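You operate a simulated robot arm through the tools that you are given. There is no shell and no other tool. Be economical: measure what you need, move in short steps, check, and stop when the job is done.

Carry out the task below with a simulated two-armed robot. There is one attempt and no reset: what you move stays moved.

TASK
On the counter top, fold the blue hand towel in half and then in half again.

It is judged by the outcome, as a careful person would: the job done as asked, and still so three seconds after it is handed in. It fails if anything else is knocked over, pushed out of place, dropped, spilled or broken. Flat cloth is picked up by pressing the open fingertips on it (5 to 10 N) and closing them slowly along it; thin cloth reads only 2 to 8 mm in the jaws.

THE ROBOT
Two 7-joint arms with two-finger parallel grippers on one trunk, on a base that drives. Base frame: it is fixed to the floor where the robot stands at the start and does not move with it; the origin is under the middle of the robot, x ahead of it, y to its left, z up. Lengths are in cm, angles in rad, forces in N, time in s.
The left shoulder is at the start at [7, 16.3, 114.5], the right one opposite. Places, roughly: counter top [60, 0, 90]. Payload 3.43 kg a hand.
The TCP of each hand is the grasp point between the finger pads, 3.4 cm short of the fingertips. In the tool frame z runs along the fingers and y along their closing line. Largest opening 12.8 cm; finger width 2.4, thickness 1.2; the body of the gripper, 4.8 by 13 cm, starts 9.6 cm behind the TCP.
Orientation is told as [roll, pitch, yaw] about the base's x, y, z axes, in that order, counted from this pose: with the fingers straight down and closing along the base's y, the tool's x points along the base's -x, its y along +y and its z along -z.

THE INTERFACE
- The arms move only by the tool jog_arm. It takes "left_motion", "right_motion" or both (then of equal length, played together; a hand with none holds still); each is a list of rows, each a list of 7 numbers: the shift along the base's x, y, z in cm, then the turn, a rotation vector about the base's x, y, z in rad, then the opening, from 0 (shut) to 1 (fully open). In form: [[tx, ty, tz, ax, ay, az, gripper], ...]. A call has 1 to 12 rows; each row is the pose to reach, as a shift and turn from the pose commanded when the call began. A row lasts 0.2 s, in which the tool goes at most 5 cm and 0.15 rad; a call with a longer step from one row to the next is refused whole, and so is a gripper value outside its range. A pose out of reach is approached as far as the arm can. The call stops where the force on the tool passes 40 N (or 10 N more than at its start, if that is more) or the arm is blocked; 0.2 s more then pass. The fingers move at their own pace (about 15.3 cm/s each) and stop on an object; they squeeze with about 35 N. The grip force told is the motor's: it shows also when the fingers shut on nothing. Time passes only in rows, and 0.2 s behind the last, so rows that repeat a pose let the fingers close. The reply holds the time, the measured pose of the TCP, the force on the tool along the base axes, the opening and the grip force, in the units named above and with some noise.
- Cameras (640 x 400 px; columns grow to the right, rows downward): "scene" is now at [13.23, 1.96, 136.36]; the picture's right is [0.22, -0.98, -0.00], its down [-0.66, -0.15, -0.73] and it looks along [0.71, 0.16, -0.68] (base axes); focal length 214 px, centre (320, 200). "left" rides on the left gripper at [-3.6, 0, -9.8] in its tool frame; the picture's right is [0.00, -1.00, 0.00], its down [0.97, 0.00, -0.24] and it looks along [0.24, 0.00, 0.97] (tool axes); focal length 218 px, centre (320, 200). "right" rides on the right gripper at [-3.6, 0, -9.8] in its tool frame; the picture's right is [0.00, -1.00, 0.00], its down [0.97, 0.00, -0.24] and it looks along [0.24, 0.00, 0.97] (tool axes); focal length 218 px, centre (320, 200). There is no depth. A picture from a camera that has moved, and an enlarged one, comes with that camera's place and axes in the base frame and with its lens.
- get_image(camera): a new picture of that camera. The clock stands still meanwhile.
- slide_trunk(by): slides the trunk up (or, below 0, down) by that many cm; the arms and the scene camera ride with it, the base frame stays. It gives what a move gives, with no picture.
- drive_base(legs): drives the robot by 1 to 6 legs, each [ahead, left, turn to the left] in cm, cm and rad, along the robot's own axes; the way and the turn of a leg run together, so that a leg with both is an arc; at most 150 cm and 3.142 rad a leg. The arms and the cameras ride along, it lands a little off, and it stops where it bumps. It gives what a move gives.
- head_to(pan, tilt): turns the head with the scene camera to pan (to the left, within 1.501 rad either way) and tilt (down, from -0.506 to 1.204), counted from straight ahead of the robot. It gives what a move gives.
- inspect(camera, box): a new picture of the part [left, top, right, bottom] of that camera's present view, enlarged. The clock stands still meanwhile.
- close_job(): hands the job in; it is judged then, once.

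Go step by step. Nothing tells you exact positions but the pictures and the camera data: compare them with the known pose of the tool, close in by small moves and look again before you grip or let go. The budget is 120 turns and 88 pictures, counting those below and the enlarged ones. Unless the task says otherwise, let go and move clear before handing in, and close with one line.

The tools are called after ">>>" as a command line: name --argument value ..., lists and objects as JSON in quotes. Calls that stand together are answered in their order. jog_arm: Moves the arms, as the interface text tells. Its arguments: {"type":"object","properties":{"left_motion":{"type":"array"},"right_motion":{"type":"array"}},"required":[]} The other tools are called the same way: slide_trunk (by) slides the trunk up or down; drive_base (legs) drives the base; head_to (pan, tilt) turns the head that bears the scene camera; get_image (camera) takes a picture; inspect (camera, box) takes an enlarged picture of a part of a camera's view; close_job () hands the job in.

At the start:

```text
time: 0.0
left_position: [41.38, 15.52, 108.07]
left_ee_rot: [0.0, -0.001, 0.001]
left_wrist_force: [0.0, -0.5, 0.6]
left_gripper_width: 12.82
left_finger_force: 0.1
right_position: [40.73, -17.33, 113.18]
right_ee_rot: [0.002, -0.001, -0.003]
right_wrist_force: [1.2, -0.1, -0.1]
right_gripper_width: 12.83
right_finger_force: 0.0
trunk travel left (down, up): [-62.5, 31.5]
robot x, y, heading: [0.17, 0.04, -0.002]
head pan, tilt: [0.222, 0.747]
```

scene: 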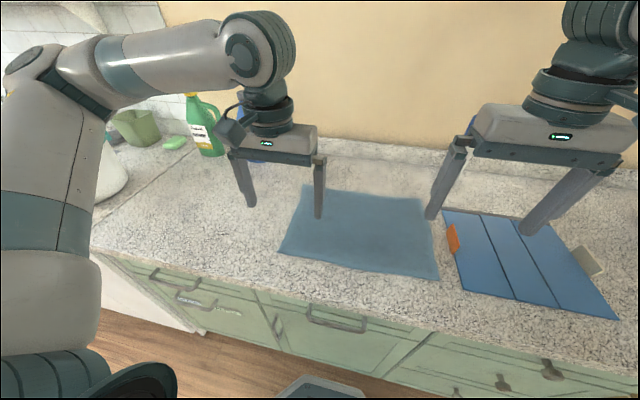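
right: 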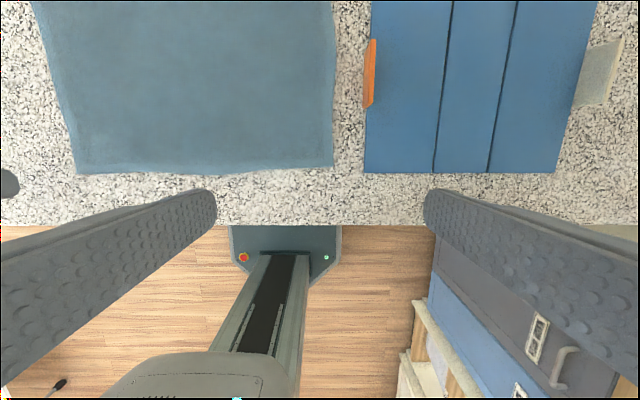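
left: 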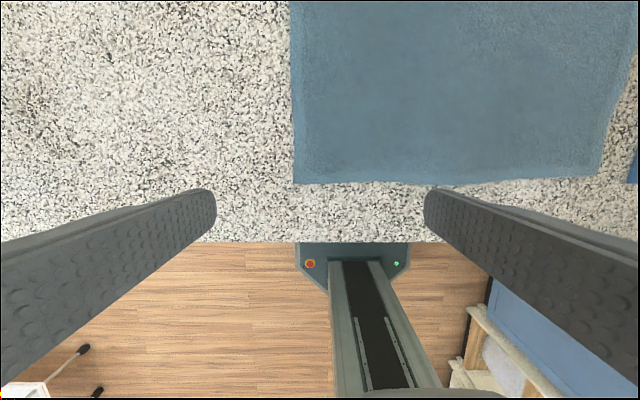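

The towel looks flat on a counter at about z≈90.5, spanning roughly x 41–66 and y −20 to 19. I'll turn both hands so the fingers close along x, then look at the near edge more closely.

>>> jog_arm --left_motion '[[0, 0, 0, 0, 0, -0.14, 1], [0, 0, 0, 0, 0, -0.28, 0.8], [0, 0, 0, 0, 0, -0.42, 0.6], [0, 0, 0, 0, 0, -0.56, 0.4], [0, 0, 0, 0, 0, -0.7, 0.3], [0, 0, 0, 0, 0, -0.84, 0.3], [0, 0, 0, 0, 0, -0.98, 0.3], [0, 0, 0, 0, 0, -1.12, 0.3], [0, 0, 0, 0, 0, -1.26, 0.3], [0, 0, 0, 0, 0, -1.4, 0.3], [0, 0, 0, 0, 0, -1.5, 0.3], [0, 0, 0, 0, 0, -1.57, 0.3]]' --right_motion '[[0, 0, 0, 0, 0, 0.14, 1], [0, 0, 0, 0, 0, 0.28, 0.8], [0, 0, 0, 0, 0, 0.42, 0.6], [0, 0, 0, 0, 0, 0.56, 0.4], [0, 0, 0, 0, 0, 0.7, 0.3], [0, 0, 0, 0, 0, 0.84, 0.3], [0, 0, 0, 0, 0, 0.98, 0.3], [0, 0, 0, 0, 0, 1.12, 0.3], [0, 0, 0, 0, 0, 1.26, 0.3], [0, 0, 0, 0, 0, 1.4, 0.3], [0, 0, 0, 0, 0, 1.5, 0.3], [0, 0, 0, 0, 0, 1.57, 0.3]]'

>>> get_image --camera "scene"

>>> get_image --camera "left"

>>> get_image --camera "right"

```text
time: 2.6
left_position: [41.26, 15.46, 108.17]
left_ee_rot: [0.0, 0.0, -1.572]
left_wrist_force: [-0.8, 0.5, 0.3]
left_gripper_width: 3.84
left_finger_force: 0.1
right_position: [40.61, -17.24, 113.11]
right_ee_rot: [0.004, 0.001, 1.569]
right_wrist_force: [-0.9, 0.5, -0.1]
right_gripper_width: 3.86
right_finger_force: 0.2
trunk travel left (down, up): [-62.5, 31.5]
robot x, y, heading: [0.18, -0.11, -0.004]
head pan, tilt: [0.222, 0.747]
```

```text
84 pictures are left
camera scene: at [13.23, 1.96, 136.36], right [0.22, -0.98, 0.0], down [-0.66, -0.15, -0.73], along [0.71, 0.16, -0.68], focal length 214 px, centre (320, 200)
```

scene: 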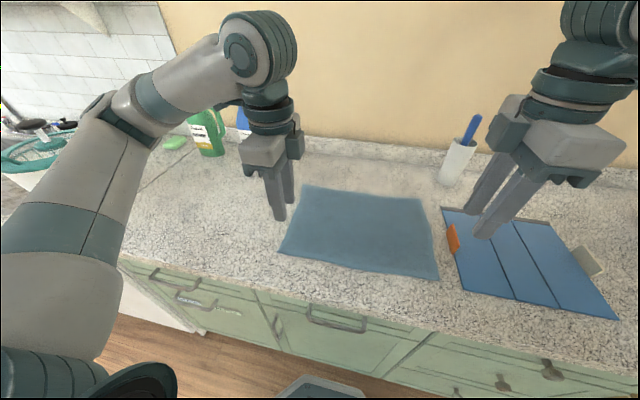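

```text
83 pictures are left
camera left: at [41.36, 11.75, 118.05], right [-1.0, 0.0, 0.0], down [0.0, 0.97, 0.24], along [0.0, 0.24, -0.97], focal length 218 px, centre (320, 200)
```

left: 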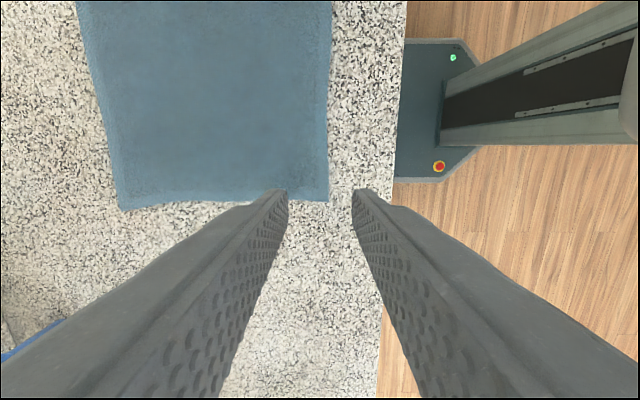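

```text
82 pictures are left
camera right: at [40.68, -13.81, 122.97], right [1.0, 0.0, 0.0], down [0.0, -0.97, 0.24], along [0.0, -0.24, -0.97], focal length 218 px, centre (320, 200)
```

right: 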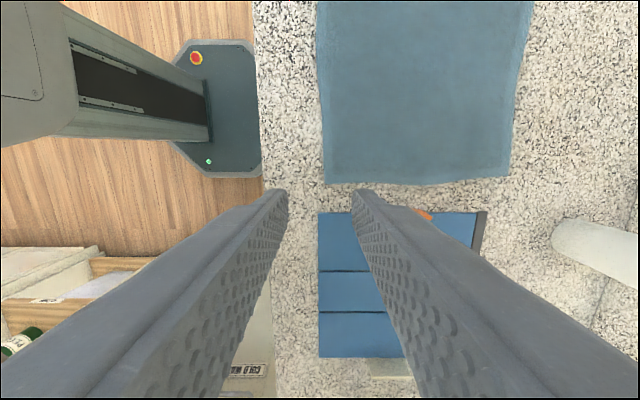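

The counter is at about z 90.5, and the corners come out at NL (40.3, 18.7), NR (41.4, −19.1), FL (67.6, 19.5) and FR (68.5, −18.6). I'll bring both hands down to just above the near corners.

>>> jog_arm --left_motion '[[1.1, 1.0, -3, 0, 0, 0, 0.2], [1.1, 1.0, -6, 0, 0, 0, 0.2], [1.1, 1.0, -9, 0, 0, 0, 0.2], [1.1, 1.0, -11, 0, 0, 0, 0.2], [1.1, 1.0, -12.5, 0, 0, 0, 0.2]]' --right_motion '[[2.65, 0.8, -3.5, 0, 0, 0, 0.2], [2.65, 0.8, -8, 0, 0, 0, 0.2], [2.65, 0.8, -12, 0, 0, 0, 0.2], [2.65, 0.8, -15.5, 0, 0, 0, 0.2], [2.65, 0.8, -17.5, 0, 0, 0, 0.2]]'

>>> get_image --camera "left"

>>> get_image --camera "right"

>>> get_image --camera "scene"

```text
time: 3.8
left_position: [42.53, 16.46, 95.77]
left_ee_rot: [0.001, 0.0, -1.569]
left_wrist_force: [0.3, -0.8, 0.0]
left_gripper_width: 2.57
left_finger_force: 0.1
right_position: [42.31, -15.75, 96.69]
right_ee_rot: [0.004, 0.003, 1.561]
right_wrist_force: [-0.7, -0.4, 0.1]
right_gripper_width: 2.55
right_finger_force: 0.1
right hand out of reach, approached as far as the arm can: row 1, 2, 3, 4, 5
trunk travel left (down, up): [-62.5, 31.5]
robot x, y, heading: [-0.23, -0.29, 0.002]
head pan, tilt: [0.222, 0.747]
```

```text
81 pictures are left
camera left: at [42.46, 12.77, 105.61], right [-1.0, 0.0, 0.0], down [0.0, 0.97, 0.24], along [0.0, 0.24, -0.97], focal length 218 px, centre (320, 200)
```

left: 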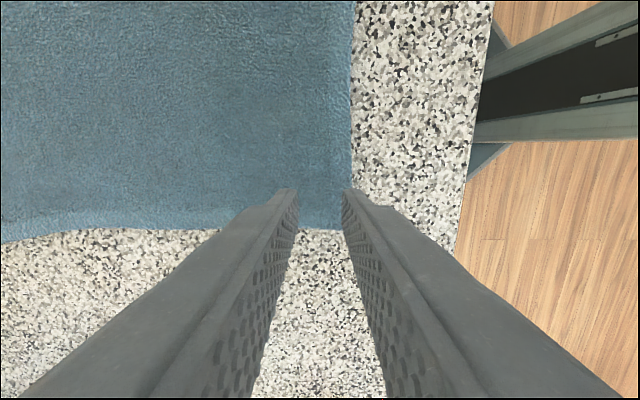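

```text
80 pictures are left
camera right: at [42.25, -12.3, 106.47], right [1.0, -0.01, 0.0], down [-0.01, -0.97, 0.24], along [-0.01, -0.24, -0.97], focal length 218 px, centre (320, 200)
```

right: 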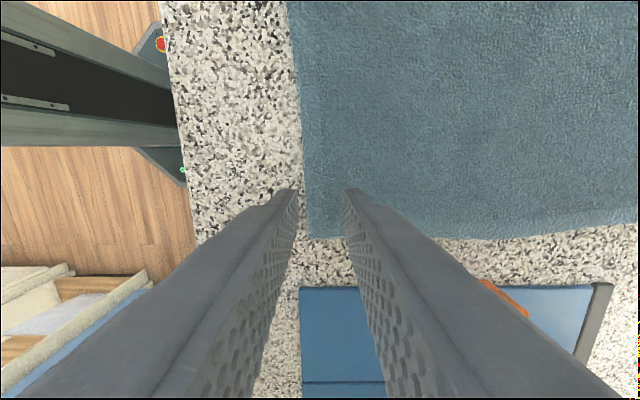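

```text
79 pictures are left
camera scene: at [13.22, 1.95, 136.37], right [0.22, -0.98, 0.0], down [-0.66, -0.15, -0.73], along [0.72, 0.16, -0.68], focal length 214 px, centre (320, 200)
```

scene: 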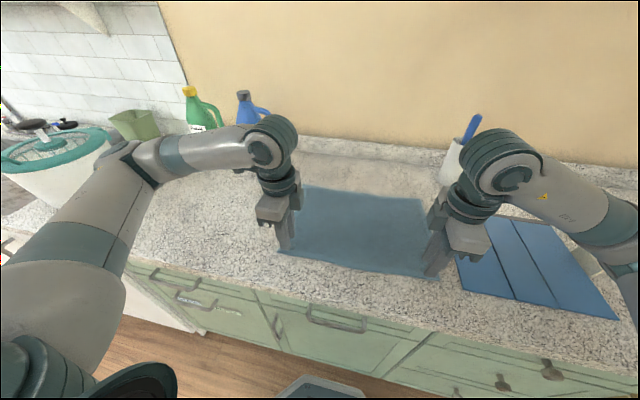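

The left hand sits well over its corner, but the right one was stopped by a reach limit. I'll raise the trunk for more room and retry.

>>> slide_trunk --by 12

>>> jog_arm --left_motion '[[0, 0, -3, 0, 0, 0, 0.2], [0, 0, -6, 0, 0, 0, 0.2], [0, 0, -9, 0, 0, 0, 0.2], [0, 0, -12, 0, 0, 0, 0.2]]' --right_motion '[[0.3, -0.2, -3, 0, 0, 0, 0.2], [0.6, -0.5, -6, 0, 0, 0, 0.2], [0.9, -0.7, -9, 0, 0, 0, 0.2], [0.9, -0.7, -12.5, 0, 0, 0, 0.2]]'

```text
time: 5.3
left_position: [42.44, 16.42, 107.81]
left_ee_rot: [0.001, -0.001, -1.569]
left_wrist_force: [-0.6, 0.9, -0.1]
left_gripper_width: 2.55
left_finger_force: 0.1
right_position: [42.2, -15.71, 108.72]
right_ee_rot: [0.004, -0.001, 1.561]
right_wrist_force: [-0.4, 0.2, 0.3]
right_gripper_width: 2.56
right_finger_force: 0.1
trunk travel left (down, up): [-74.5, 19.5]
robot x, y, heading: [-0.27, -0.24, -0.0]
head pan, tilt: [0.222, 0.747]
```

```text
time: 6.3
left_position: [42.63, 17.29, 95.22]
left_ee_rot: [-0.003, -0.009, -1.567]
left_wrist_force: [0.3, 0.8, -0.6]
left_gripper_width: 2.58
left_finger_force: 0.0
right_position: [43.53, -3.75, 101.82]
right_ee_rot: [-0.082, -0.228, 1.708]
right_wrist_force: [1.9, -4.2, -5.9]
right_gripper_width: 2.55
right_finger_force: 0.1
right hand out of reach, approached as far as the arm can: row 1, 2, 3
trunk travel left (down, up): [-74.5, 19.5]
robot x, y, heading: [-0.27, -0.22, 0.001]
head pan, tilt: [0.222, 0.747]
```

The right arm swung off to a bad pose, so that yaw direction probably hits a joint limit. I'll look before moving again.

>>> get_image --camera "scene"

```text
78 pictures are left
camera scene: at [13.66, 3.24, 148.29], right [0.22, -0.98, 0.01], down [-0.67, -0.16, -0.73], along [0.71, 0.16, -0.68], focal length 214 px, centre (320, 200)
```

scene: 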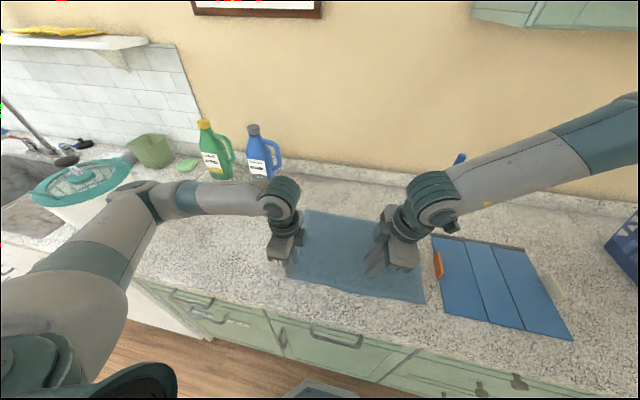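

I'll lift the right hand clear and unwind its yaw to see where it settles.

>>> jog_arm --right_motion '[[0, 0, 4, 0, 0, -0.14, 0.2], [0, 0, 8, 0, 0, -0.28, 0.2], [0, 0, 12, 0, 0, -0.42, 0.2], [0, 0, 12, 0, 0, -0.56, 0.2], [0, 0, 12, 0, 0, -0.7, 0.2], [0, 0, 12, 0, 0, -0.84, 0.2], [0, 0, 12, 0, 0, -0.98, 0.2], [0, 0, 12, 0, 0, -1.12, 0.2], [0, 0, 12, 0, 0, -1.26, 0.2], [0, 0, 12, 0, 0, -1.4, 0.2], [0, 0, 12, 0, 0, -1.5, 0.2], [0, 0, 12, 0, 0, -1.57, 0.2]]'

>>> get_image --camera "scene"

```text
time: 8.9
left_position: [42.28, 16.53, 95.65]
left_ee_rot: [0.001, 0.0, -1.568]
left_wrist_force: [0.3, 0.5, 0.7]
left_gripper_width: 2.54
left_finger_force: 0.1
right_position: [43.07, -16.51, 108.08]
right_ee_rot: [0.003, 0.0, -0.01]
right_wrist_force: [0.2, 1.6, 0.3]
right_gripper_width: 2.54
right_finger_force: 0.0
trunk travel left (down, up): [-74.5, 19.5]
robot x, y, heading: [-0.06, -0.06, 0.003]
head pan, tilt: [0.222, 0.747]
```

```text
77 pictures are left
camera scene: at [13.24, 1.96, 148.36], right [0.22, -0.98, 0.0], down [-0.66, -0.15, -0.73], along [0.71, 0.16, -0.68], focal length 214 px, centre (320, 200)
```

scene: 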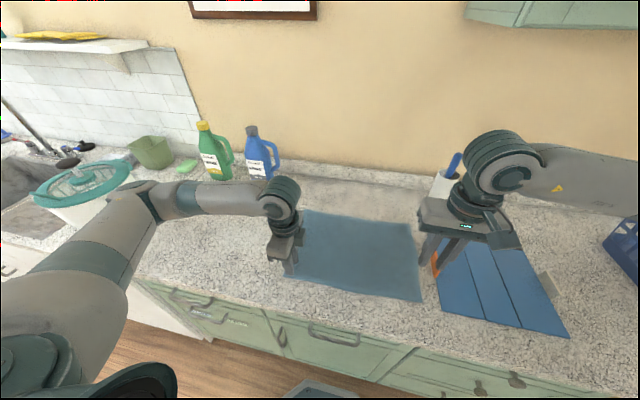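

That recovered: the hand is over the corner at yaw 0. I'll turn the right hand the other way, to −1.57, as the left one is.

>>> jog_arm --right_motion '[[0, 0, 0, 0, 0, -0.14, 0.2], [0, 0, 0, 0, 0, -0.28, 0.2], [0, 0, 0, 0, 0, -0.42, 0.2], [0, 0, 0, 0, 0, -0.56, 0.2], [0, 0, 0, 0, 0, -0.7, 0.2], [0, 0, 0, 0, 0, -0.84, 0.2], [0, 0, 0, 0, 0, -0.98, 0.2], [0, 0, 0, 0, 0, -1.12, 0.2], [0, 0, 0, 0, 0, -1.26, 0.2], [0, 0, 0, 0, 0, -1.4, 0.2], [0, 0, 0, 0, 0, -1.5, 0.2], [0, 0, 0, 0, 0, -1.56, 0.2]]'

>>> jog_arm --right_motion '[[0, 0, -3, 0, 0, 0, 0.2], [0, 0, -6, 0, 0, 0, 0.2], [0, 0, -9, 0, 0, 0, 0.2], [0, 0, -12, 0, 0, 0, 0.2], [0, 0, -12, 0, 0, 0, 0.2]]'

>>> get_image --camera "right"

>>> get_image --camera "scene"

```text
time: 11.5
left_position: [42.36, 16.57, 95.78]
left_ee_rot: [0.0, 0.0, -1.57]
left_wrist_force: [-0.8, -0.1, 0.3]
left_gripper_width: 2.59
left_finger_force: 0.0
right_position: [43.13, -16.4, 108.2]
right_ee_rot: [0.004, 0.001, -1.57]
right_wrist_force: [-0.7, -0.2, 0.2]
right_gripper_width: 2.58
right_finger_force: 0.1
trunk travel left (down, up): [-74.5, 19.5]
robot x, y, heading: [0.0, 0.08, -0.002]
head pan, tilt: [0.222, 0.747]
```

```text
time: 12.7
left_position: [42.3, 16.62, 95.63]
left_ee_rot: [-0.001, 0.0, -1.569]
left_wrist_force: [0.0, 0.0, 0.2]
left_gripper_width: 2.57
left_finger_force: 0.1
right_position: [43.05, -16.48, 96.15]
right_ee_rot: [0.004, 0.002, -1.57]
right_wrist_force: [0.0, 0.0, 0.2]
right_gripper_width: 2.55
right_finger_force: 0.0
trunk travel left (down, up): [-74.5, 19.5]
robot x, y, heading: [-0.38, 0.45, -0.0]
head pan, tilt: [0.222, 0.747]
```

```text
76 pictures are left
camera right: at [43.09, -20.15, 105.95], right [-1.0, 0.0, 0.0], down [0.0, 0.97, 0.24], along [0.0, 0.24, -0.97], focal length 218 px, centre (320, 200)
```

right: 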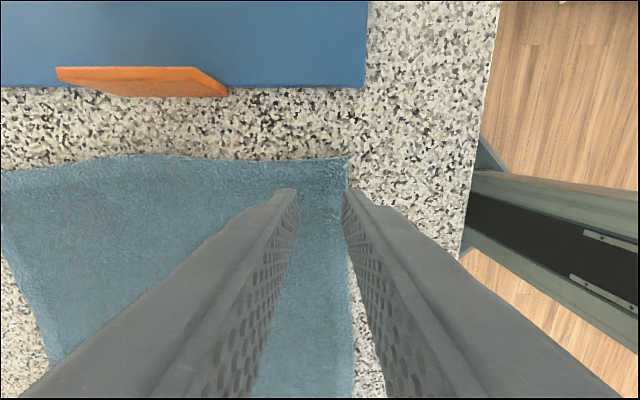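

```text
75 pictures are left
camera scene: at [13.21, 1.99, 148.36], right [0.22, -0.98, 0.0], down [-0.66, -0.15, -0.73], along [0.72, 0.16, -0.68], focal length 214 px, centre (320, 200)
```

scene: 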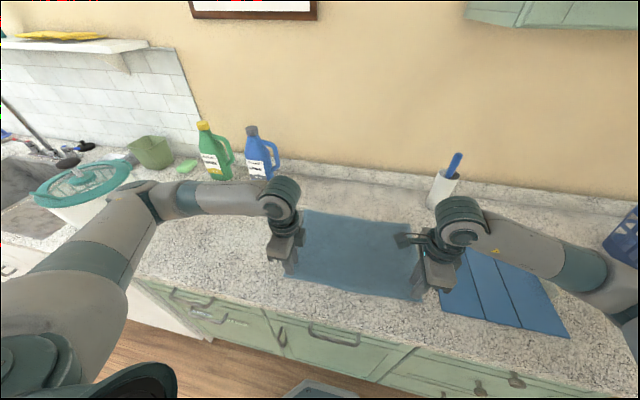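

Both hands are set over the near corners. I'll lower them in fine steps until I feel contact.

>>> jog_arm --left_motion '[[0.4, 0, -0.6, 0, 0, 0, 0.2], [0.4, 0, -1.0, 0, 0, 0, 0.2], [0.4, 0, -1.3, 0, 0, 0, 0.2], [0.4, 0, -1.3, 0, 0, 0, 0.2]]' --right_motion '[[0.4, 0, -0.8, 0, 0, 0, 0.2], [0.4, 0, -1.4, 0, 0, 0, 0.2], [0.4, 0, -1.8, 0, 0, 0, 0.2], [0.4, 0, -1.8, 0, 0, 0, 0.2]]'

```text
time: 13.7
left_position: [42.78, 16.57, 94.43]
left_ee_rot: [-0.001, 0.0, -1.571]
left_wrist_force: [0.6, 0.6, -0.1]
left_gripper_width: 2.57
left_finger_force: 0.0
right_position: [43.56, -16.58, 94.18]
right_ee_rot: [0.004, -0.001, -1.57]
right_wrist_force: [0.7, -0.2, -0.1]
right_gripper_width: 2.57
right_finger_force: 0.0
trunk travel left (down, up): [-74.5, 19.5]
robot x, y, heading: [0.18, -0.16, -0.001]
head pan, tilt: [0.222, 0.747]
```

>>> jog_arm --left_motion '[[0, 0, -0.2, 0, 0, 0, 0.2], [0, 0, -0.35, 0, 0, 0, 0.2], [0, 0, -0.35, 0, 0, 0, 0.2]]' --right_motion '[[0, 0, -0.15, 0, 0, 0, 0.2], [0, 0, -0.2, 0, 0, 0, 0.2], [0, 0, -0.2, 0, 0, 0, 0.2]]'

```text
time: 14.5
left_position: [42.86, 16.56, 94.1]
left_ee_rot: [-0.001, 0.0, -1.568]
left_wrist_force: [-0.2, 0.3, -1.2]
left_gripper_width: 2.55
left_finger_force: 0.1
right_position: [43.63, -16.43, 94.08]
right_ee_rot: [0.004, 0.0, -1.571]
right_wrist_force: [0.0, 0.1, -0.1]
right_gripper_width: 2.57
right_finger_force: 0.1
trunk travel left (down, up): [-74.5, 19.5]
robot x, y, heading: [-0.26, -0.28, -0.004]
head pan, tilt: [0.222, 0.747]
```

No contact has registered yet, so I'll keep lowering in small steps.

>>> jog_arm --left_motion '[[0, 0, -0.1, 0, 0, 0, 0.2], [0, 0, -0.2, 0, 0, 0, 0.2], [0, 0, -0.2, 0, 0, 0, 0.2]]' --right_motion '[[0, 0, -0.1, 0, 0, 0, 0.2], [0, 0, -0.2, 0, 0, 0, 0.2], [0, 0, -0.2, 0, 0, 0, 0.2]]'

```text
time: 15.3
left_position: [42.86, 16.49, 93.8]
left_ee_rot: [0.0, 0.001, -1.569]
left_wrist_force: [1.7, 0.6, 2.5]
left_gripper_width: 2.58
left_finger_force: 0.1
right_position: [43.5, -16.38, 94.04]
right_ee_rot: [0.002, 0.001, -1.569]
right_wrist_force: [-0.4, -0.4, 0.3]
right_gripper_width: 2.56
right_finger_force: 0.2
trunk travel left (down, up): [-74.5, 19.5]
robot x, y, heading: [0.31, 0.04, -0.006]
head pan, tilt: [0.222, 0.747]
```

>>> jog_arm --left_motion '[[0, 0, -0.05, 0, 0, 0, 0.2], [0, 0, -0.1, 0, 0, 0, 0.2], [0, 0, -0.1, 0, 0, 0, 0.2]]' --right_motion '[[0, 0, -0.1, 0, 0, 0, 0.2], [0, 0, -0.2, 0, 0, 0, 0.2], [0, 0, -0.2, 0, 0, 0, 0.2]]'

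```text
time: 16.1
left_position: [42.68, 16.44, 93.79]
left_ee_rot: [0.0, 0.002, -1.57]
left_wrist_force: [1.3, 0.2, 3.2]
left_gripper_width: 2.54
left_finger_force: 0.1
right_position: [43.43, -16.44, 93.8]
right_ee_rot: [0.002, 0.0, -1.569]
right_wrist_force: [-0.4, -0.5, 2.4]
right_gripper_width: 2.53
right_finger_force: 0.1
trunk travel left (down, up): [-74.5, 19.5]
robot x, y, heading: [-0.06, 0.2, 0.003]
head pan, tilt: [0.222, 0.747]
```

>>> jog_arm --left_motion '[[0, 0, -0.15, 0, 0, 0, 0.2], [0, 0, -0.3, 0, 0, 0, 0.2], [0, 0, -0.3, 0, 0, 0, 0.2]]' --right_motion '[[0, 0, -0.15, 0, 0, 0, 0.2], [0, 0, -0.3, 0, 0, 0, 0.2], [0, 0, -0.3, 0, 0, 0, 0.2]]'

```text
time: 16.9
left_position: [42.77, 16.51, 93.73]
left_ee_rot: [0.004, -0.003, -1.57]
left_wrist_force: [3.8, -0.5, 23.0]
left_gripper_width: 2.56
left_finger_force: 0.0
right_position: [43.39, -16.38, 93.56]
right_ee_rot: [0.009, 0.0, -1.568]
right_wrist_force: [3.9, 0.4, 20.0]
right_gripper_width: 2.51
right_finger_force: 0.1
trunk travel left (down, up): [-74.5, 19.5]
robot x, y, heading: [-0.39, -0.36, 0.003]
head pan, tilt: [0.222, 0.747]
```

The press is a bit hard at about 20 N. I'll ease it to around 8 N and close slowly.

>>> jog_arm --left_motion '[[0, 0, 0.17, 0, 0, 0, 0.2], [0, 0, 0.17, 0, 0, 0, 0.2]]' --right_motion '[[0, 0, 0.15, 0, 0, 0, 0.2], [0, 0, 0.15, 0, 0, 0, 0.2]]'

>>> jog_arm --left_motion '[[0, 0, 0, 0, 0, 0, 0.18], [0, 0, 0, 0, 0, 0, 0.16], [0, 0, 0, 0, 0, 0, 0.14], [0, 0, 0, 0, 0, 0, 0.12], [0, 0, 0, 0, 0, 0, 0.1], [0, 0, 0, 0, 0, 0, 0.08], [0, 0, 0, 0, 0, 0, 0.06], [0, 0, 0, 0, 0, 0, 0.04], [0, 0, 0, 0, 0, 0, 0.02], [0, 0, 0, 0, 0, 0, 0], [0, 0, 0, 0, 0, 0, 0], [0, 0, 0, 0, 0, 0, 0]]' --right_motion '[[0, 0, 0, 0, 0, 0, 0.18], [0, 0, 0, 0, 0, 0, 0.16], [0, 0, 0, 0, 0, 0, 0.14], [0, 0, 0, 0, 0, 0, 0.12], [0, 0, 0, 0, 0, 0, 0.1], [0, 0, 0, 0, 0, 0, 0.08], [0, 0, 0, 0, 0, 0, 0.06], [0, 0, 0, 0, 0, 0, 0.04], [0, 0, 0, 0, 0, 0, 0.02], [0, 0, 0, 0, 0, 0, 0], [0, 0, 0, 0, 0, 0, 0], [0, 0, 0, 0, 0, 0, 0]]'

>>> get_image --camera "left"

>>> get_image --camera "right"

```text
time: 17.5
left_position: [42.77, 16.6, 93.62]
left_ee_rot: [0.0, -0.001, -1.57]
left_wrist_force: [3.0, -0.6, 14.1]
left_gripper_width: 2.55
left_finger_force: 0.2
right_position: [43.39, -16.61, 93.76]
right_ee_rot: [0.001, -0.001, -1.57]
right_wrist_force: [2.7, 0.7, 16.9]
right_gripper_width: 2.5
right_finger_force: 0.1
trunk travel left (down, up): [-74.5, 19.5]
robot x, y, heading: [0.12, 0.36, -0.002]
head pan, tilt: [0.222, 0.747]
```

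```text
time: 20.1
left_position: [42.65, 16.53, 93.75]
left_ee_rot: [0.002, 0.002, -1.57]
left_wrist_force: [0.8, -2.0, 9.5]
left_gripper_width: 0.35
left_finger_force: 34.5
right_position: [43.41, -16.48, 93.58]
right_ee_rot: [0.005, 0.001, -1.568]
right_wrist_force: [0.5, 0.9, 12.6]
right_gripper_width: 0.28
right_finger_force: 35.4
trunk travel left (down, up): [-74.5, 19.5]
robot x, y, heading: [0.33, 0.18, 0.0]
head pan, tilt: [0.222, 0.747]
```

```text
74 pictures are left
camera left: at [42.7, 12.77, 103.61], right [-1.0, 0.0, 0.0], down [0.0, 0.97, 0.24], along [0.0, 0.24, -0.97], focal length 218 px, centre (320, 200)
```

left: 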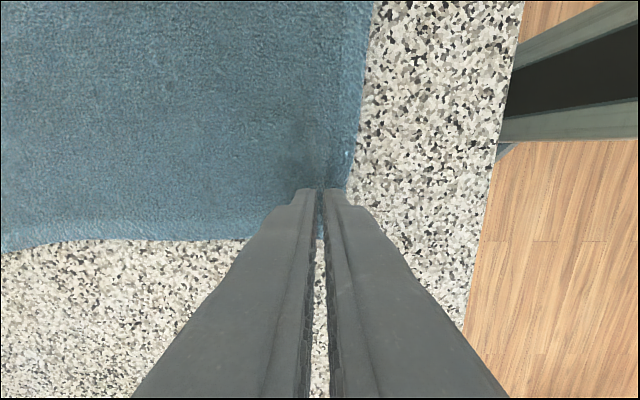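

```text
73 pictures are left
camera right: at [43.37, -20.18, 103.52], right [-1.0, 0.0, 0.0], down [0.0, 0.97, 0.24], along [0.0, 0.24, -0.97], focal length 218 px, centre (320, 200)
```

right: 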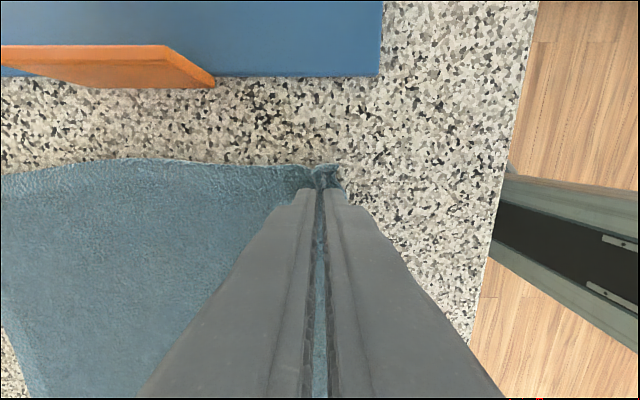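

Both grips read about 3 mm of cloth. I'll lift slightly and begin the arc.

>>> jog_arm --left_motion '[[0, 0, 1, 0, 0, 0, 0], [0.5, 0, 2.5, 0, 0, 0, 0], [1, 0, 4, 0, 0, 0, 0], [1.8, 0, 5.5, 0, 0, 0, 0], [1.8, 0, 5.5, 0, 0, 0, 0]]' --right_motion '[[0, 0, 1, 0, 0, 0, 0], [0.5, 0, 2.5, 0, 0, 0, 0], [1, 0, 4, 0, 0, 0, 0], [1.8, 0, 5.5, 0, 0, 0, 0], [1.8, 0, 5.5, 0, 0, 0, 0]]'

>>> get_image --camera "scene"

```text
time: 21.3
left_position: [44.6, 16.49, 99.27]
left_ee_rot: [0.0, 0.001, -1.568]
left_wrist_force: [0.1, -1.6, 0.7]
left_gripper_width: 0.38
left_finger_force: 34.9
right_position: [45.2, -16.5, 99.15]
right_ee_rot: [0.004, 0.0, -1.57]
right_wrist_force: [-0.3, 1.5, -0.7]
right_gripper_width: 0.23
right_finger_force: 35.2
trunk travel left (down, up): [-74.5, 19.5]
robot x, y, heading: [-0.05, -0.12, -0.001]
head pan, tilt: [0.222, 0.747]
```

```text
72 pictures are left
camera scene: at [13.21, 1.95, 148.36], right [0.22, -0.98, 0.0], down [-0.66, -0.15, -0.73], along [0.72, 0.16, -0.68], focal length 214 px, centre (320, 200)
```

scene: 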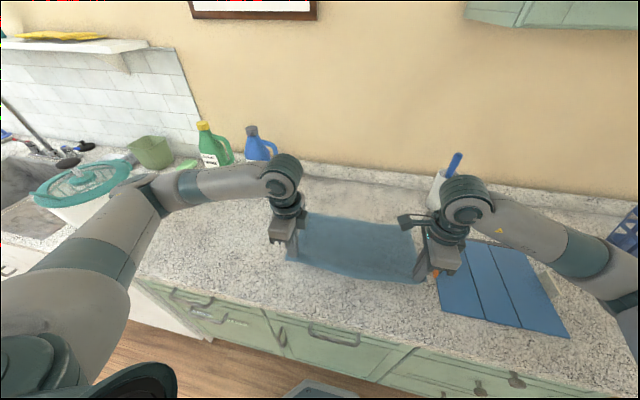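

The near edge comes up with both hands. I'll carry it over in an arc, tilting the hands slightly.

>>> jog_arm --left_motion '[[2.2, 0, 2.5, 0, 0, 0, 0], [4.7, 0, 4.5, 0, 0, 0, 0], [7.2, 0, 5.3, 0, 0.08, 0, 0], [9.7, 0, 5.5, 0, 0.16, 0, 0], [12, 0, 5, 0, 0.24, 0, 0], [14, 0, 4.2, 0, 0.32, 0, 0], [16, 0, 3, 0, 0.4, 0, 0], [16, 0, 3, 0, 0.4, 0, 0]]' --right_motion '[[2.2, 0, 2.5, 0, 0, 0, 0], [4.7, 0, 4.5, 0, 0, 0, 0], [7.2, 0, 5.3, 0, 0.08, 0, 0], [9.7, 0, 5.5, 0, 0.16, 0, 0], [12, 0, 5, 0, 0.24, 0, 0], [14, 0, 4.2, 0, 0.32, 0, 0], [16, 0, 3, 0, 0.4, 0, 0], [16, 0, 3, 0, 0.4, 0, 0]]'

>>> get_image --camera "scene"

>>> get_image --camera "right"

```text
time: 23.1
left_position: [60.64, 16.35, 102.23]
left_ee_rot: [-0.399, 0.0, -1.571]
left_wrist_force: [-0.6, -0.3, -0.3]
left_gripper_width: 0.35
left_finger_force: 34.7
right_position: [61.31, -16.41, 102.21]
right_ee_rot: [-0.396, -0.001, -1.57]
right_wrist_force: [-0.8, 0.0, 0.7]
right_gripper_width: 0.25
right_finger_force: 35.3
trunk travel left (down, up): [-74.5, 19.5]
robot x, y, heading: [-0.03, -0.1, 0.005]
head pan, tilt: [0.222, 0.747]
```

```text
71 pictures are left
camera scene: at [13.09, 1.95, 148.37], right [0.22, -0.98, 0.0], down [-0.66, -0.15, -0.73], along [0.72, 0.16, -0.68], focal length 214 px, centre (320, 200)
```

scene: 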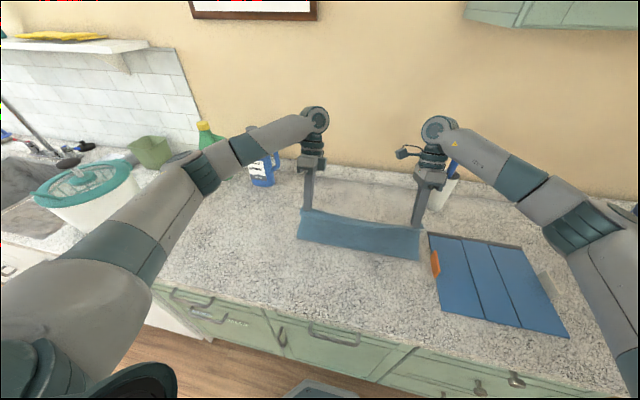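

```text
70 pictures are left
camera right: at [65.04, -20.15, 111.2], right [-0.92, 0.0, 0.39], down [0.09, 0.97, 0.22], along [-0.38, 0.24, -0.9], focal length 218 px, centre (320, 200)
```

right: 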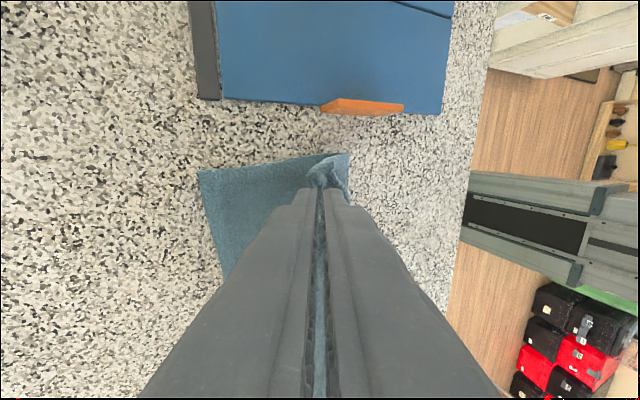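

The fold is going well. The far edge is still at about x≈67, so I'll lower the held edge down onto it.

>>> jog_arm --left_motion '[[1.8, 0, -1.3, 0, 0, 0, 0], [3.6, 0, -3, 0, 0, 0, 0], [5, 0, -4.7, 0, 0, 0, 0], [6, 0, -6, 0, 0, 0, 0], [6.2, 0, -6.6, 0, 0, 0, 0], [6.2, 0, -6.6, 0, 0, 0, 0]]' --right_motion '[[1.8, 0, -1.3, 0, 0, 0, 0], [3.6, 0, -3, 0, 0, 0, 0], [5, 0, -4.7, 0, 0, 0, 0], [6, 0, -6, 0, 0, 0, 0], [6.2, 0, -6.6, 0, 0, 0, 0], [6.2, 0, -6.6, 0, 0, 0, 0]]'

>>> get_image --camera "left"

>>> get_image --camera "right"

>>> inspect --camera "scene" --box '[240, 100, 480, 290]'

```text
time: 24.5
left_position: [66.88, 16.55, 95.37]
left_ee_rot: [-0.4, 0.002, -1.57]
left_wrist_force: [0.0, -0.4, 0.5]
left_gripper_width: 0.37
left_finger_force: 35.9
right_position: [67.41, -16.59, 95.59]
right_ee_rot: [-0.399, -0.001, -1.569]
right_wrist_force: [-1.3, 1.2, -0.1]
right_gripper_width: 0.22
right_finger_force: 35.1
trunk travel left (down, up): [-74.5, 19.5]
robot x, y, heading: [0.07, 0.03, 0.001]
head pan, tilt: [0.222, 0.747]
```

```text
69 pictures are left
camera left: at [70.72, 12.82, 104.63], right [-0.92, 0.0, 0.39], down [0.09, 0.97, 0.22], along [-0.38, 0.24, -0.89], focal length 218 px, centre (320, 200)
```

left: 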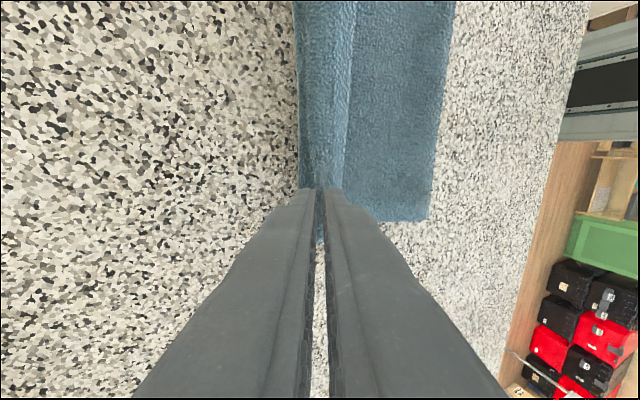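

```text
68 pictures are left
camera right: at [71.24, -20.26, 104.58], right [-0.92, 0.0, 0.39], down [0.09, 0.97, 0.22], along [-0.38, 0.24, -0.9], focal length 218 px, centre (320, 200)
```

right: 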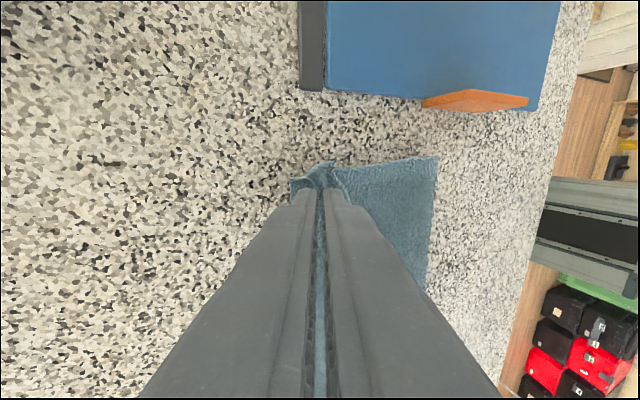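

```text
2.11 times, centred on (360, 195) of scene
camera zoom: at [13.25, 1.96, 148.35], right [0.22, -0.98, 0.0], down [-0.66, -0.15, -0.73], along [0.71, 0.16, -0.68], focal length 452 px, centre (236, 210)
```

zoom: 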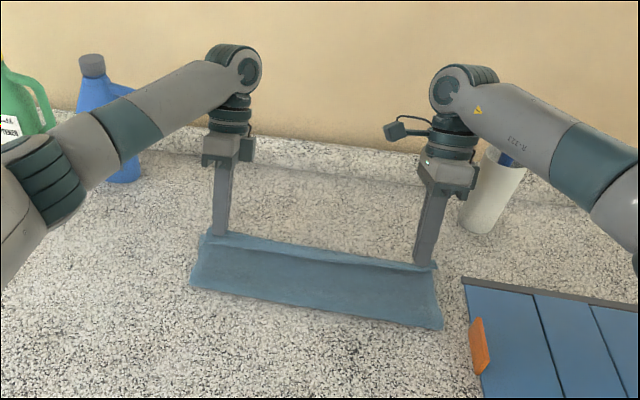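

The flap sits over the far edge within about a centimetre, with the fold line near x≈54. I'll shift it back slightly, open a little, and withdraw along the fingers.

>>> jog_arm --left_motion '[[-0.4, 0, -0.3, 0, 0, 0, 0], [-0.4, 0, -0.3, 0, 0, 0, 0.06], [-0.4, 0, -0.2, 0, 0, 0, 0.12], [-0.4, 0, 0, 0, 0, 0, 0.16], [0.0, 0, 0.9, 0, 0, 0, 0.16], [0.6, 0, 2.3, 0, 0, 0, 0.16], [1.4, 0, 4.2, 0, 0, 0, 0.16], [2.2, 0, 6, 0, 0, 0, 0.16]]' --right_motion '[[-0.4, 0, -0.3, 0, 0, 0, 0], [-0.4, 0, -0.3, 0, 0, 0, 0.06], [-0.4, 0, -0.2, 0, 0, 0, 0.12], [-0.4, 0, 0, 0, 0, 0, 0.16], [0.0, 0, 0.9, 0, 0, 0, 0.16], [0.6, 0, 2.3, 0, 0, 0, 0.16], [1.4, 0, 4.2, 0, 0, 0, 0.16], [2.2, 0, 6, 0, 0, 0, 0.16]]'

>>> get_image --camera "left"

>>> get_image --camera "right"

>>> inspect --camera "scene" --box '[240, 100, 480, 290]'

```text
time: 26.3
left_position: [68.98, 16.47, 101.56]
left_ee_rot: [-0.398, -0.001, -1.571]
left_wrist_force: [-1.0, 0.4, -0.1]
left_gripper_width: 2.05
left_finger_force: 0.0
right_position: [69.77, -16.3, 101.72]
right_ee_rot: [-0.397, -0.001, -1.568]
right_wrist_force: [0.1, -0.5, -0.3]
right_gripper_width: 2.03
right_finger_force: 0.0
trunk travel left (down, up): [-74.5, 19.5]
robot x, y, heading: [0.02, -0.2, -0.001]
head pan, tilt: [0.222, 0.747]
```

```text
66 pictures are left
camera left: at [72.9, 12.85, 110.57], right [-0.92, 0.0, 0.39], down [0.09, 0.97, 0.22], along [-0.38, 0.24, -0.89], focal length 218 px, centre (320, 200)
```

left: 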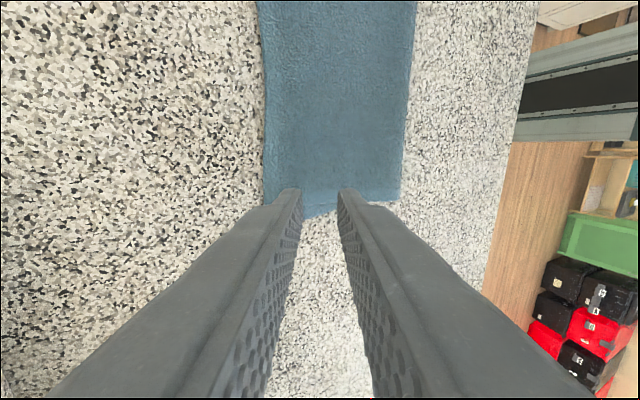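

```text
65 pictures are left
camera right: at [73.54, -20.06, 110.65], right [-0.92, 0.0, 0.39], down [0.09, 0.97, 0.22], along [-0.38, 0.24, -0.9], focal length 218 px, centre (320, 200)
```

right: 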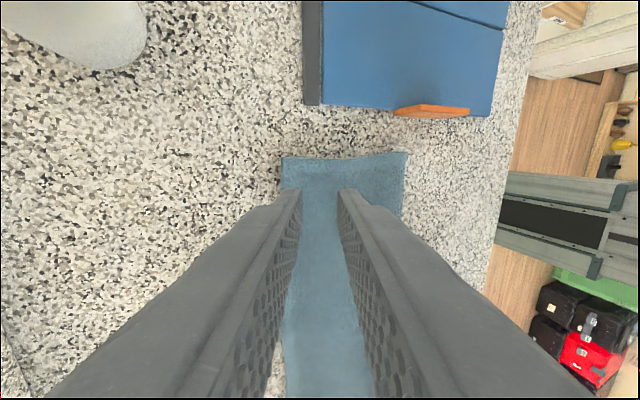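

```text
2.11 times, centred on (360, 195) of scene
camera zoom: at [13.2, 1.96, 148.35], right [0.22, -0.98, 0.0], down [-0.66, -0.15, -0.73], along [0.72, 0.16, -0.68], focal length 452 px, centre (236, 210)
```

zoom: 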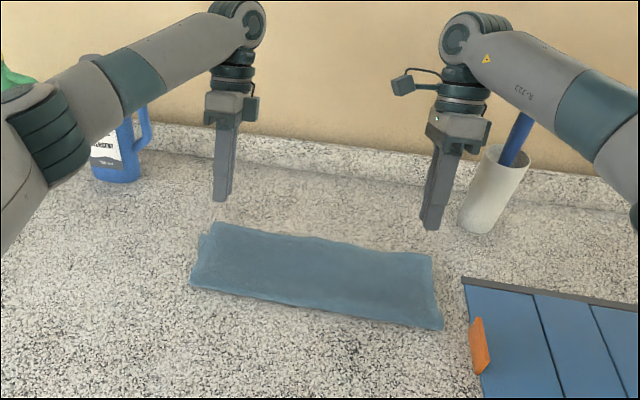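

The first fold is clean: a strip at x≈54.5–69, y≈±19. For the second fold the right hand will take the right end and carry it left, so I'll straighten both hands and move the left arm out of the way.

>>> jog_arm --left_motion '[[0, 0, 4, 0, -0.14, 0, 0.16], [0, 1, 8, 0, -0.28, 0, 0.16], [-3, 3, 10, 0, -0.4, 0, 0.16], [-7, 5, 11, 0, -0.4, 0, 0.16], [-11, 7, 12, 0, -0.4, 0, 0.16], [-15, 9, 12, 0, -0.4, 0, 0.16], [-19, 11, 12, 0, -0.4, 0, 0.16], [-23, 12, 12, 0, -0.4, 0, 0.16]]' --right_motion '[[0, 0, 3, 0, -0.14, 0, 0.16], [-1, 0, 5, 0, -0.28, 0, 0.16], [-2, 0, 5, 0, -0.4, 0, 0.16], [-4, 0, 5, 0, -0.4, 0, 0.16], [-6, 0, 5, 0, -0.4, 0, 0.16], [-8, 0, 5, 0, -0.4, 0, 0.16], [-8, 0, 5, 0, -0.4, 0, 0.16], [-8, 0, 5, 0, -0.4, 0, 0.16]]'

>>> jog_arm --right_motion '[[0, 0, 0, 0, 0, 0.14, 0.2], [0, 0, 0, 0, 0, 0.28, 0.2], [0, 0, 0, 0, 0, 0.42, 0.2], [0, 0, 0, 0, 0, 0.56, 0.2], [0, 0, 0, 0, 0, 0.7, 0.2], [0, 0, 0, 0, 0, 0.84, 0.2], [0, 0, 0, 0, 0, 0.98, 0.2], [0, 0, 0, 0, 0, 1.12, 0.2], [0, 0, 0, 0, 0, 1.26, 0.2], [0, 0, 0, 0, 0, 1.4, 0.2], [0, 0, 0, 0, 0, 1.5, 0.2], [0, 0, 0, 0, 0, 1.57, 0.2]]'

>>> get_image --camera "scene"

>>> get_image --camera "right"

```text
time: 28.1
left_position: [45.77, 28.43, 113.7]
left_ee_rot: [0.0, -0.001, -1.57]
left_wrist_force: [-0.2, -0.7, 0.8]
left_gripper_width: 2.04
left_finger_force: 0.0
right_position: [61.6, -16.47, 106.72]
right_ee_rot: [0.004, -0.001, -1.567]
right_wrist_force: [0.3, -0.5, -0.4]
right_gripper_width: 2.07
right_finger_force: 0.1
trunk travel left (down, up): [-74.5, 19.5]
robot x, y, heading: [0.06, 0.16, -0.004]
head pan, tilt: [0.222, 0.747]
```

```text
time: 30.7
left_position: [46.02, 28.4, 113.67]
left_ee_rot: [0.001, -0.001, -1.57]
left_wrist_force: [-0.1, 0.0, 0.0]
left_gripper_width: 2.04
left_finger_force: 0.1
right_position: [61.78, -16.57, 106.59]
right_ee_rot: [0.004, -0.001, 0.002]
right_wrist_force: [0.4, -0.4, 0.0]
right_gripper_width: 2.54
right_finger_force: 0.0
trunk travel left (down, up): [-74.5, 19.5]
robot x, y, heading: [-0.33, -0.06, -0.001]
head pan, tilt: [0.222, 0.747]
```

```text
63 pictures are left
camera scene: at [13.23, 1.96, 148.36], right [0.22, -0.98, 0.0], down [-0.66, -0.15, -0.73], along [0.71, 0.16, -0.68], focal length 214 px, centre (320, 200)
```

scene: 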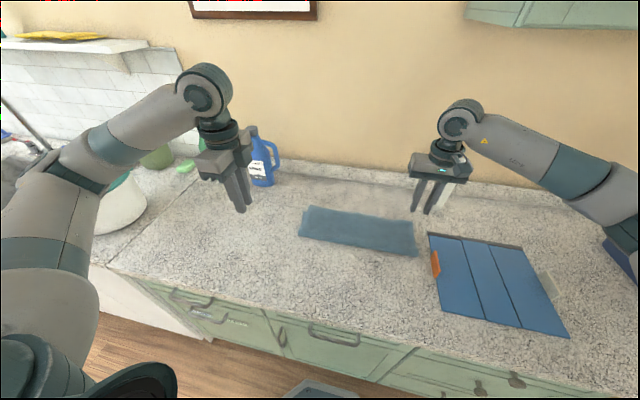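

```text
62 pictures are left
camera right: at [65.32, -16.64, 116.34], right [0.0, -1.0, 0.0], down [-0.97, 0.0, 0.24], along [-0.24, 0.0, -0.97], focal length 218 px, centre (320, 200)
```

right: 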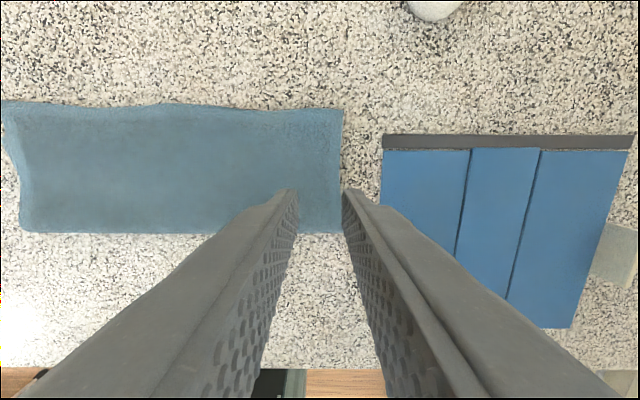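

The right end is at y≈−19.1, x 55–69. I'll hover with one finger just past that end and the other on the cloth, so that closing bunches both layers.

>>> jog_arm --right_motion '[[0.2, -0.5, -3, 0, 0, 0, 0.32], [0.2, -1.1, -6, 0.05, 0, 0, 0.32], [0.2, -1.1, -9, 0.05, 0, 0, 0.32], [0.2, -1.1, -11, 0.05, 0, 0, 0.32], [0.2, -1.1, -11.5, 0.05, 0, 0, 0.32]]'

>>> get_image --camera "right"

```text
time: 31.9
left_position: [46.05, 28.42, 113.55]
left_ee_rot: [0.0, -0.001, -1.569]
left_wrist_force: [-0.3, -0.6, -0.4]
left_gripper_width: 2.06
left_finger_force: 0.1
right_position: [61.97, -17.78, 95.12]
right_ee_rot: [0.052, -0.001, 0.001]
right_wrist_force: [0.0, -1.1, 0.5]
right_gripper_width: 4.1
right_finger_force: 0.0
trunk travel left (down, up): [-74.5, 19.5]
robot x, y, heading: [-0.06, -0.28, 0.001]
head pan, tilt: [0.222, 0.747]
```

```text
61 pictures are left
camera right: at [65.5, -18.37, 104.87], right [0.0, -1.0, -0.05], down [-0.97, -0.01, 0.24], along [-0.24, 0.05, -0.97], focal length 218 px, centre (320, 200)
```

right: 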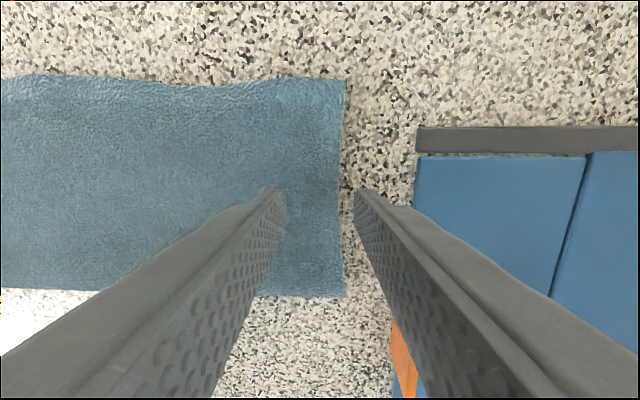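

Placement is as planned. Lowering to contact.

>>> jog_arm --right_motion '[[0, 0, -0.5, 0, 0, 0, 0.32], [0, 0, -0.9, 0, 0, 0, 0.32], [0, 0, -1.1, 0, 0, 0, 0.32], [0, 0, -1.1, 0, 0, 0, 0.32]]'

>>> jog_arm --right_motion '[[0, 0, -0.1, 0, 0, 0, 0.32], [0, 0, -0.2, 0, 0, 0, 0.32], [0, 0, -0.2, 0, 0, 0, 0.32]]'

```text
time: 32.9
left_position: [46.05, 28.56, 113.63]
left_ee_rot: [0.0, -0.001, -1.57]
left_wrist_force: [1.1, -0.5, 0.1]
left_gripper_width: 2.03
left_finger_force: 0.1
right_position: [61.87, -17.55, 94.01]
right_ee_rot: [0.052, -0.002, 0.0]
right_wrist_force: [-1.1, -0.5, 1.1]
right_gripper_width: 4.09
right_finger_force: 0.1
trunk travel left (down, up): [-74.5, 19.5]
robot x, y, heading: [0.09, -0.28, -0.001]
head pan, tilt: [0.222, 0.747]
```

```text
time: 33.7
left_position: [46.07, 28.39, 113.68]
left_ee_rot: [0.001, 0.0, -1.568]
left_wrist_force: [-0.3, 0.1, -0.3]
left_gripper_width: 2.04
left_finger_force: 0.0
right_position: [61.9, -17.59, 93.85]
right_ee_rot: [0.053, -0.001, -0.001]
right_wrist_force: [0.6, -0.8, 3.8]
right_gripper_width: 4.07
right_finger_force: 0.1
trunk travel left (down, up): [-74.5, 19.5]
robot x, y, heading: [0.15, 0.13, -0.003]
head pan, tilt: [0.222, 0.747]
```

>>> jog_arm --right_motion '[[0, 0, -0.1, 0, 0, 0, 0.32], [0, 0, -0.15, 0, 0, 0, 0.32], [0, 0, -0.15, 0, 0, 0, 0.32]]'

>>> jog_arm --right_motion '[[0, 0, 0, 0, 0, 0, 0.29], [0, 0, 0, 0, 0, 0, 0.26], [0, 0, 0, 0, 0, 0, 0.23], [0, 0, 0, 0, 0, 0, 0.2], [0, 0, 0, 0, 0, 0, 0.17], [0, 0, 0, 0, 0, 0, 0.15], [0, 0, 0, 0, 0, 0, 0.13]]'

>>> get_image --camera "right"

```text
time: 34.5
left_position: [45.9, 28.48, 113.73]
left_ee_rot: [0.0, 0.001, -1.569]
left_wrist_force: [-0.5, -0.6, -0.1]
left_gripper_width: 2.04
left_finger_force: 0.0
right_position: [61.83, -17.54, 93.76]
right_ee_rot: [0.055, -0.004, 0.0]
right_wrist_force: [2.0, -2.5, 13.2]
right_gripper_width: 4.07
right_finger_force: 0.1
trunk travel left (down, up): [-74.5, 19.5]
robot x, y, heading: [0.1, 0.17, -0.001]
head pan, tilt: [0.222, 0.747]
```

```text
time: 36.1
left_position: [45.87, 28.37, 113.78]
left_ee_rot: [0.0, 0.0, -1.569]
left_wrist_force: [-0.4, -0.3, -0.6]
left_gripper_width: 2.06
left_finger_force: 0.1
right_position: [61.78, -17.61, 93.75]
right_ee_rot: [0.052, -0.003, 0.0]
right_wrist_force: [-1.7, -1.7, 21.8]
right_gripper_width: 1.6
right_finger_force: 0.1
trunk travel left (down, up): [-74.5, 19.5]
robot x, y, heading: [0.33, -0.09, 0.002]
head pan, tilt: [0.222, 0.747]
```

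```text
60 pictures are left
camera right: at [65.33, -18.23, 103.57], right [0.0, -1.0, -0.05], down [-0.97, -0.01, 0.24], along [-0.24, 0.05, -0.97], focal length 218 px, centre (320, 200)
```

right: 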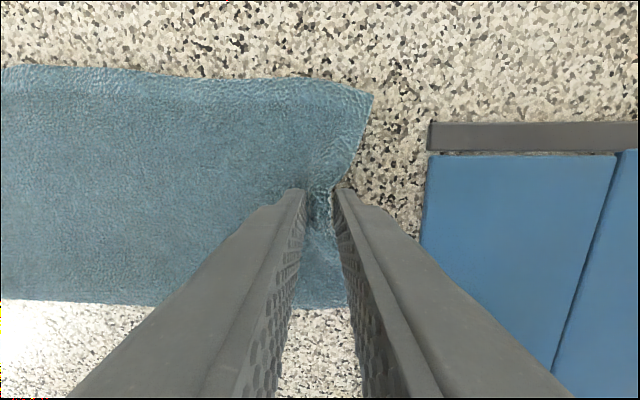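

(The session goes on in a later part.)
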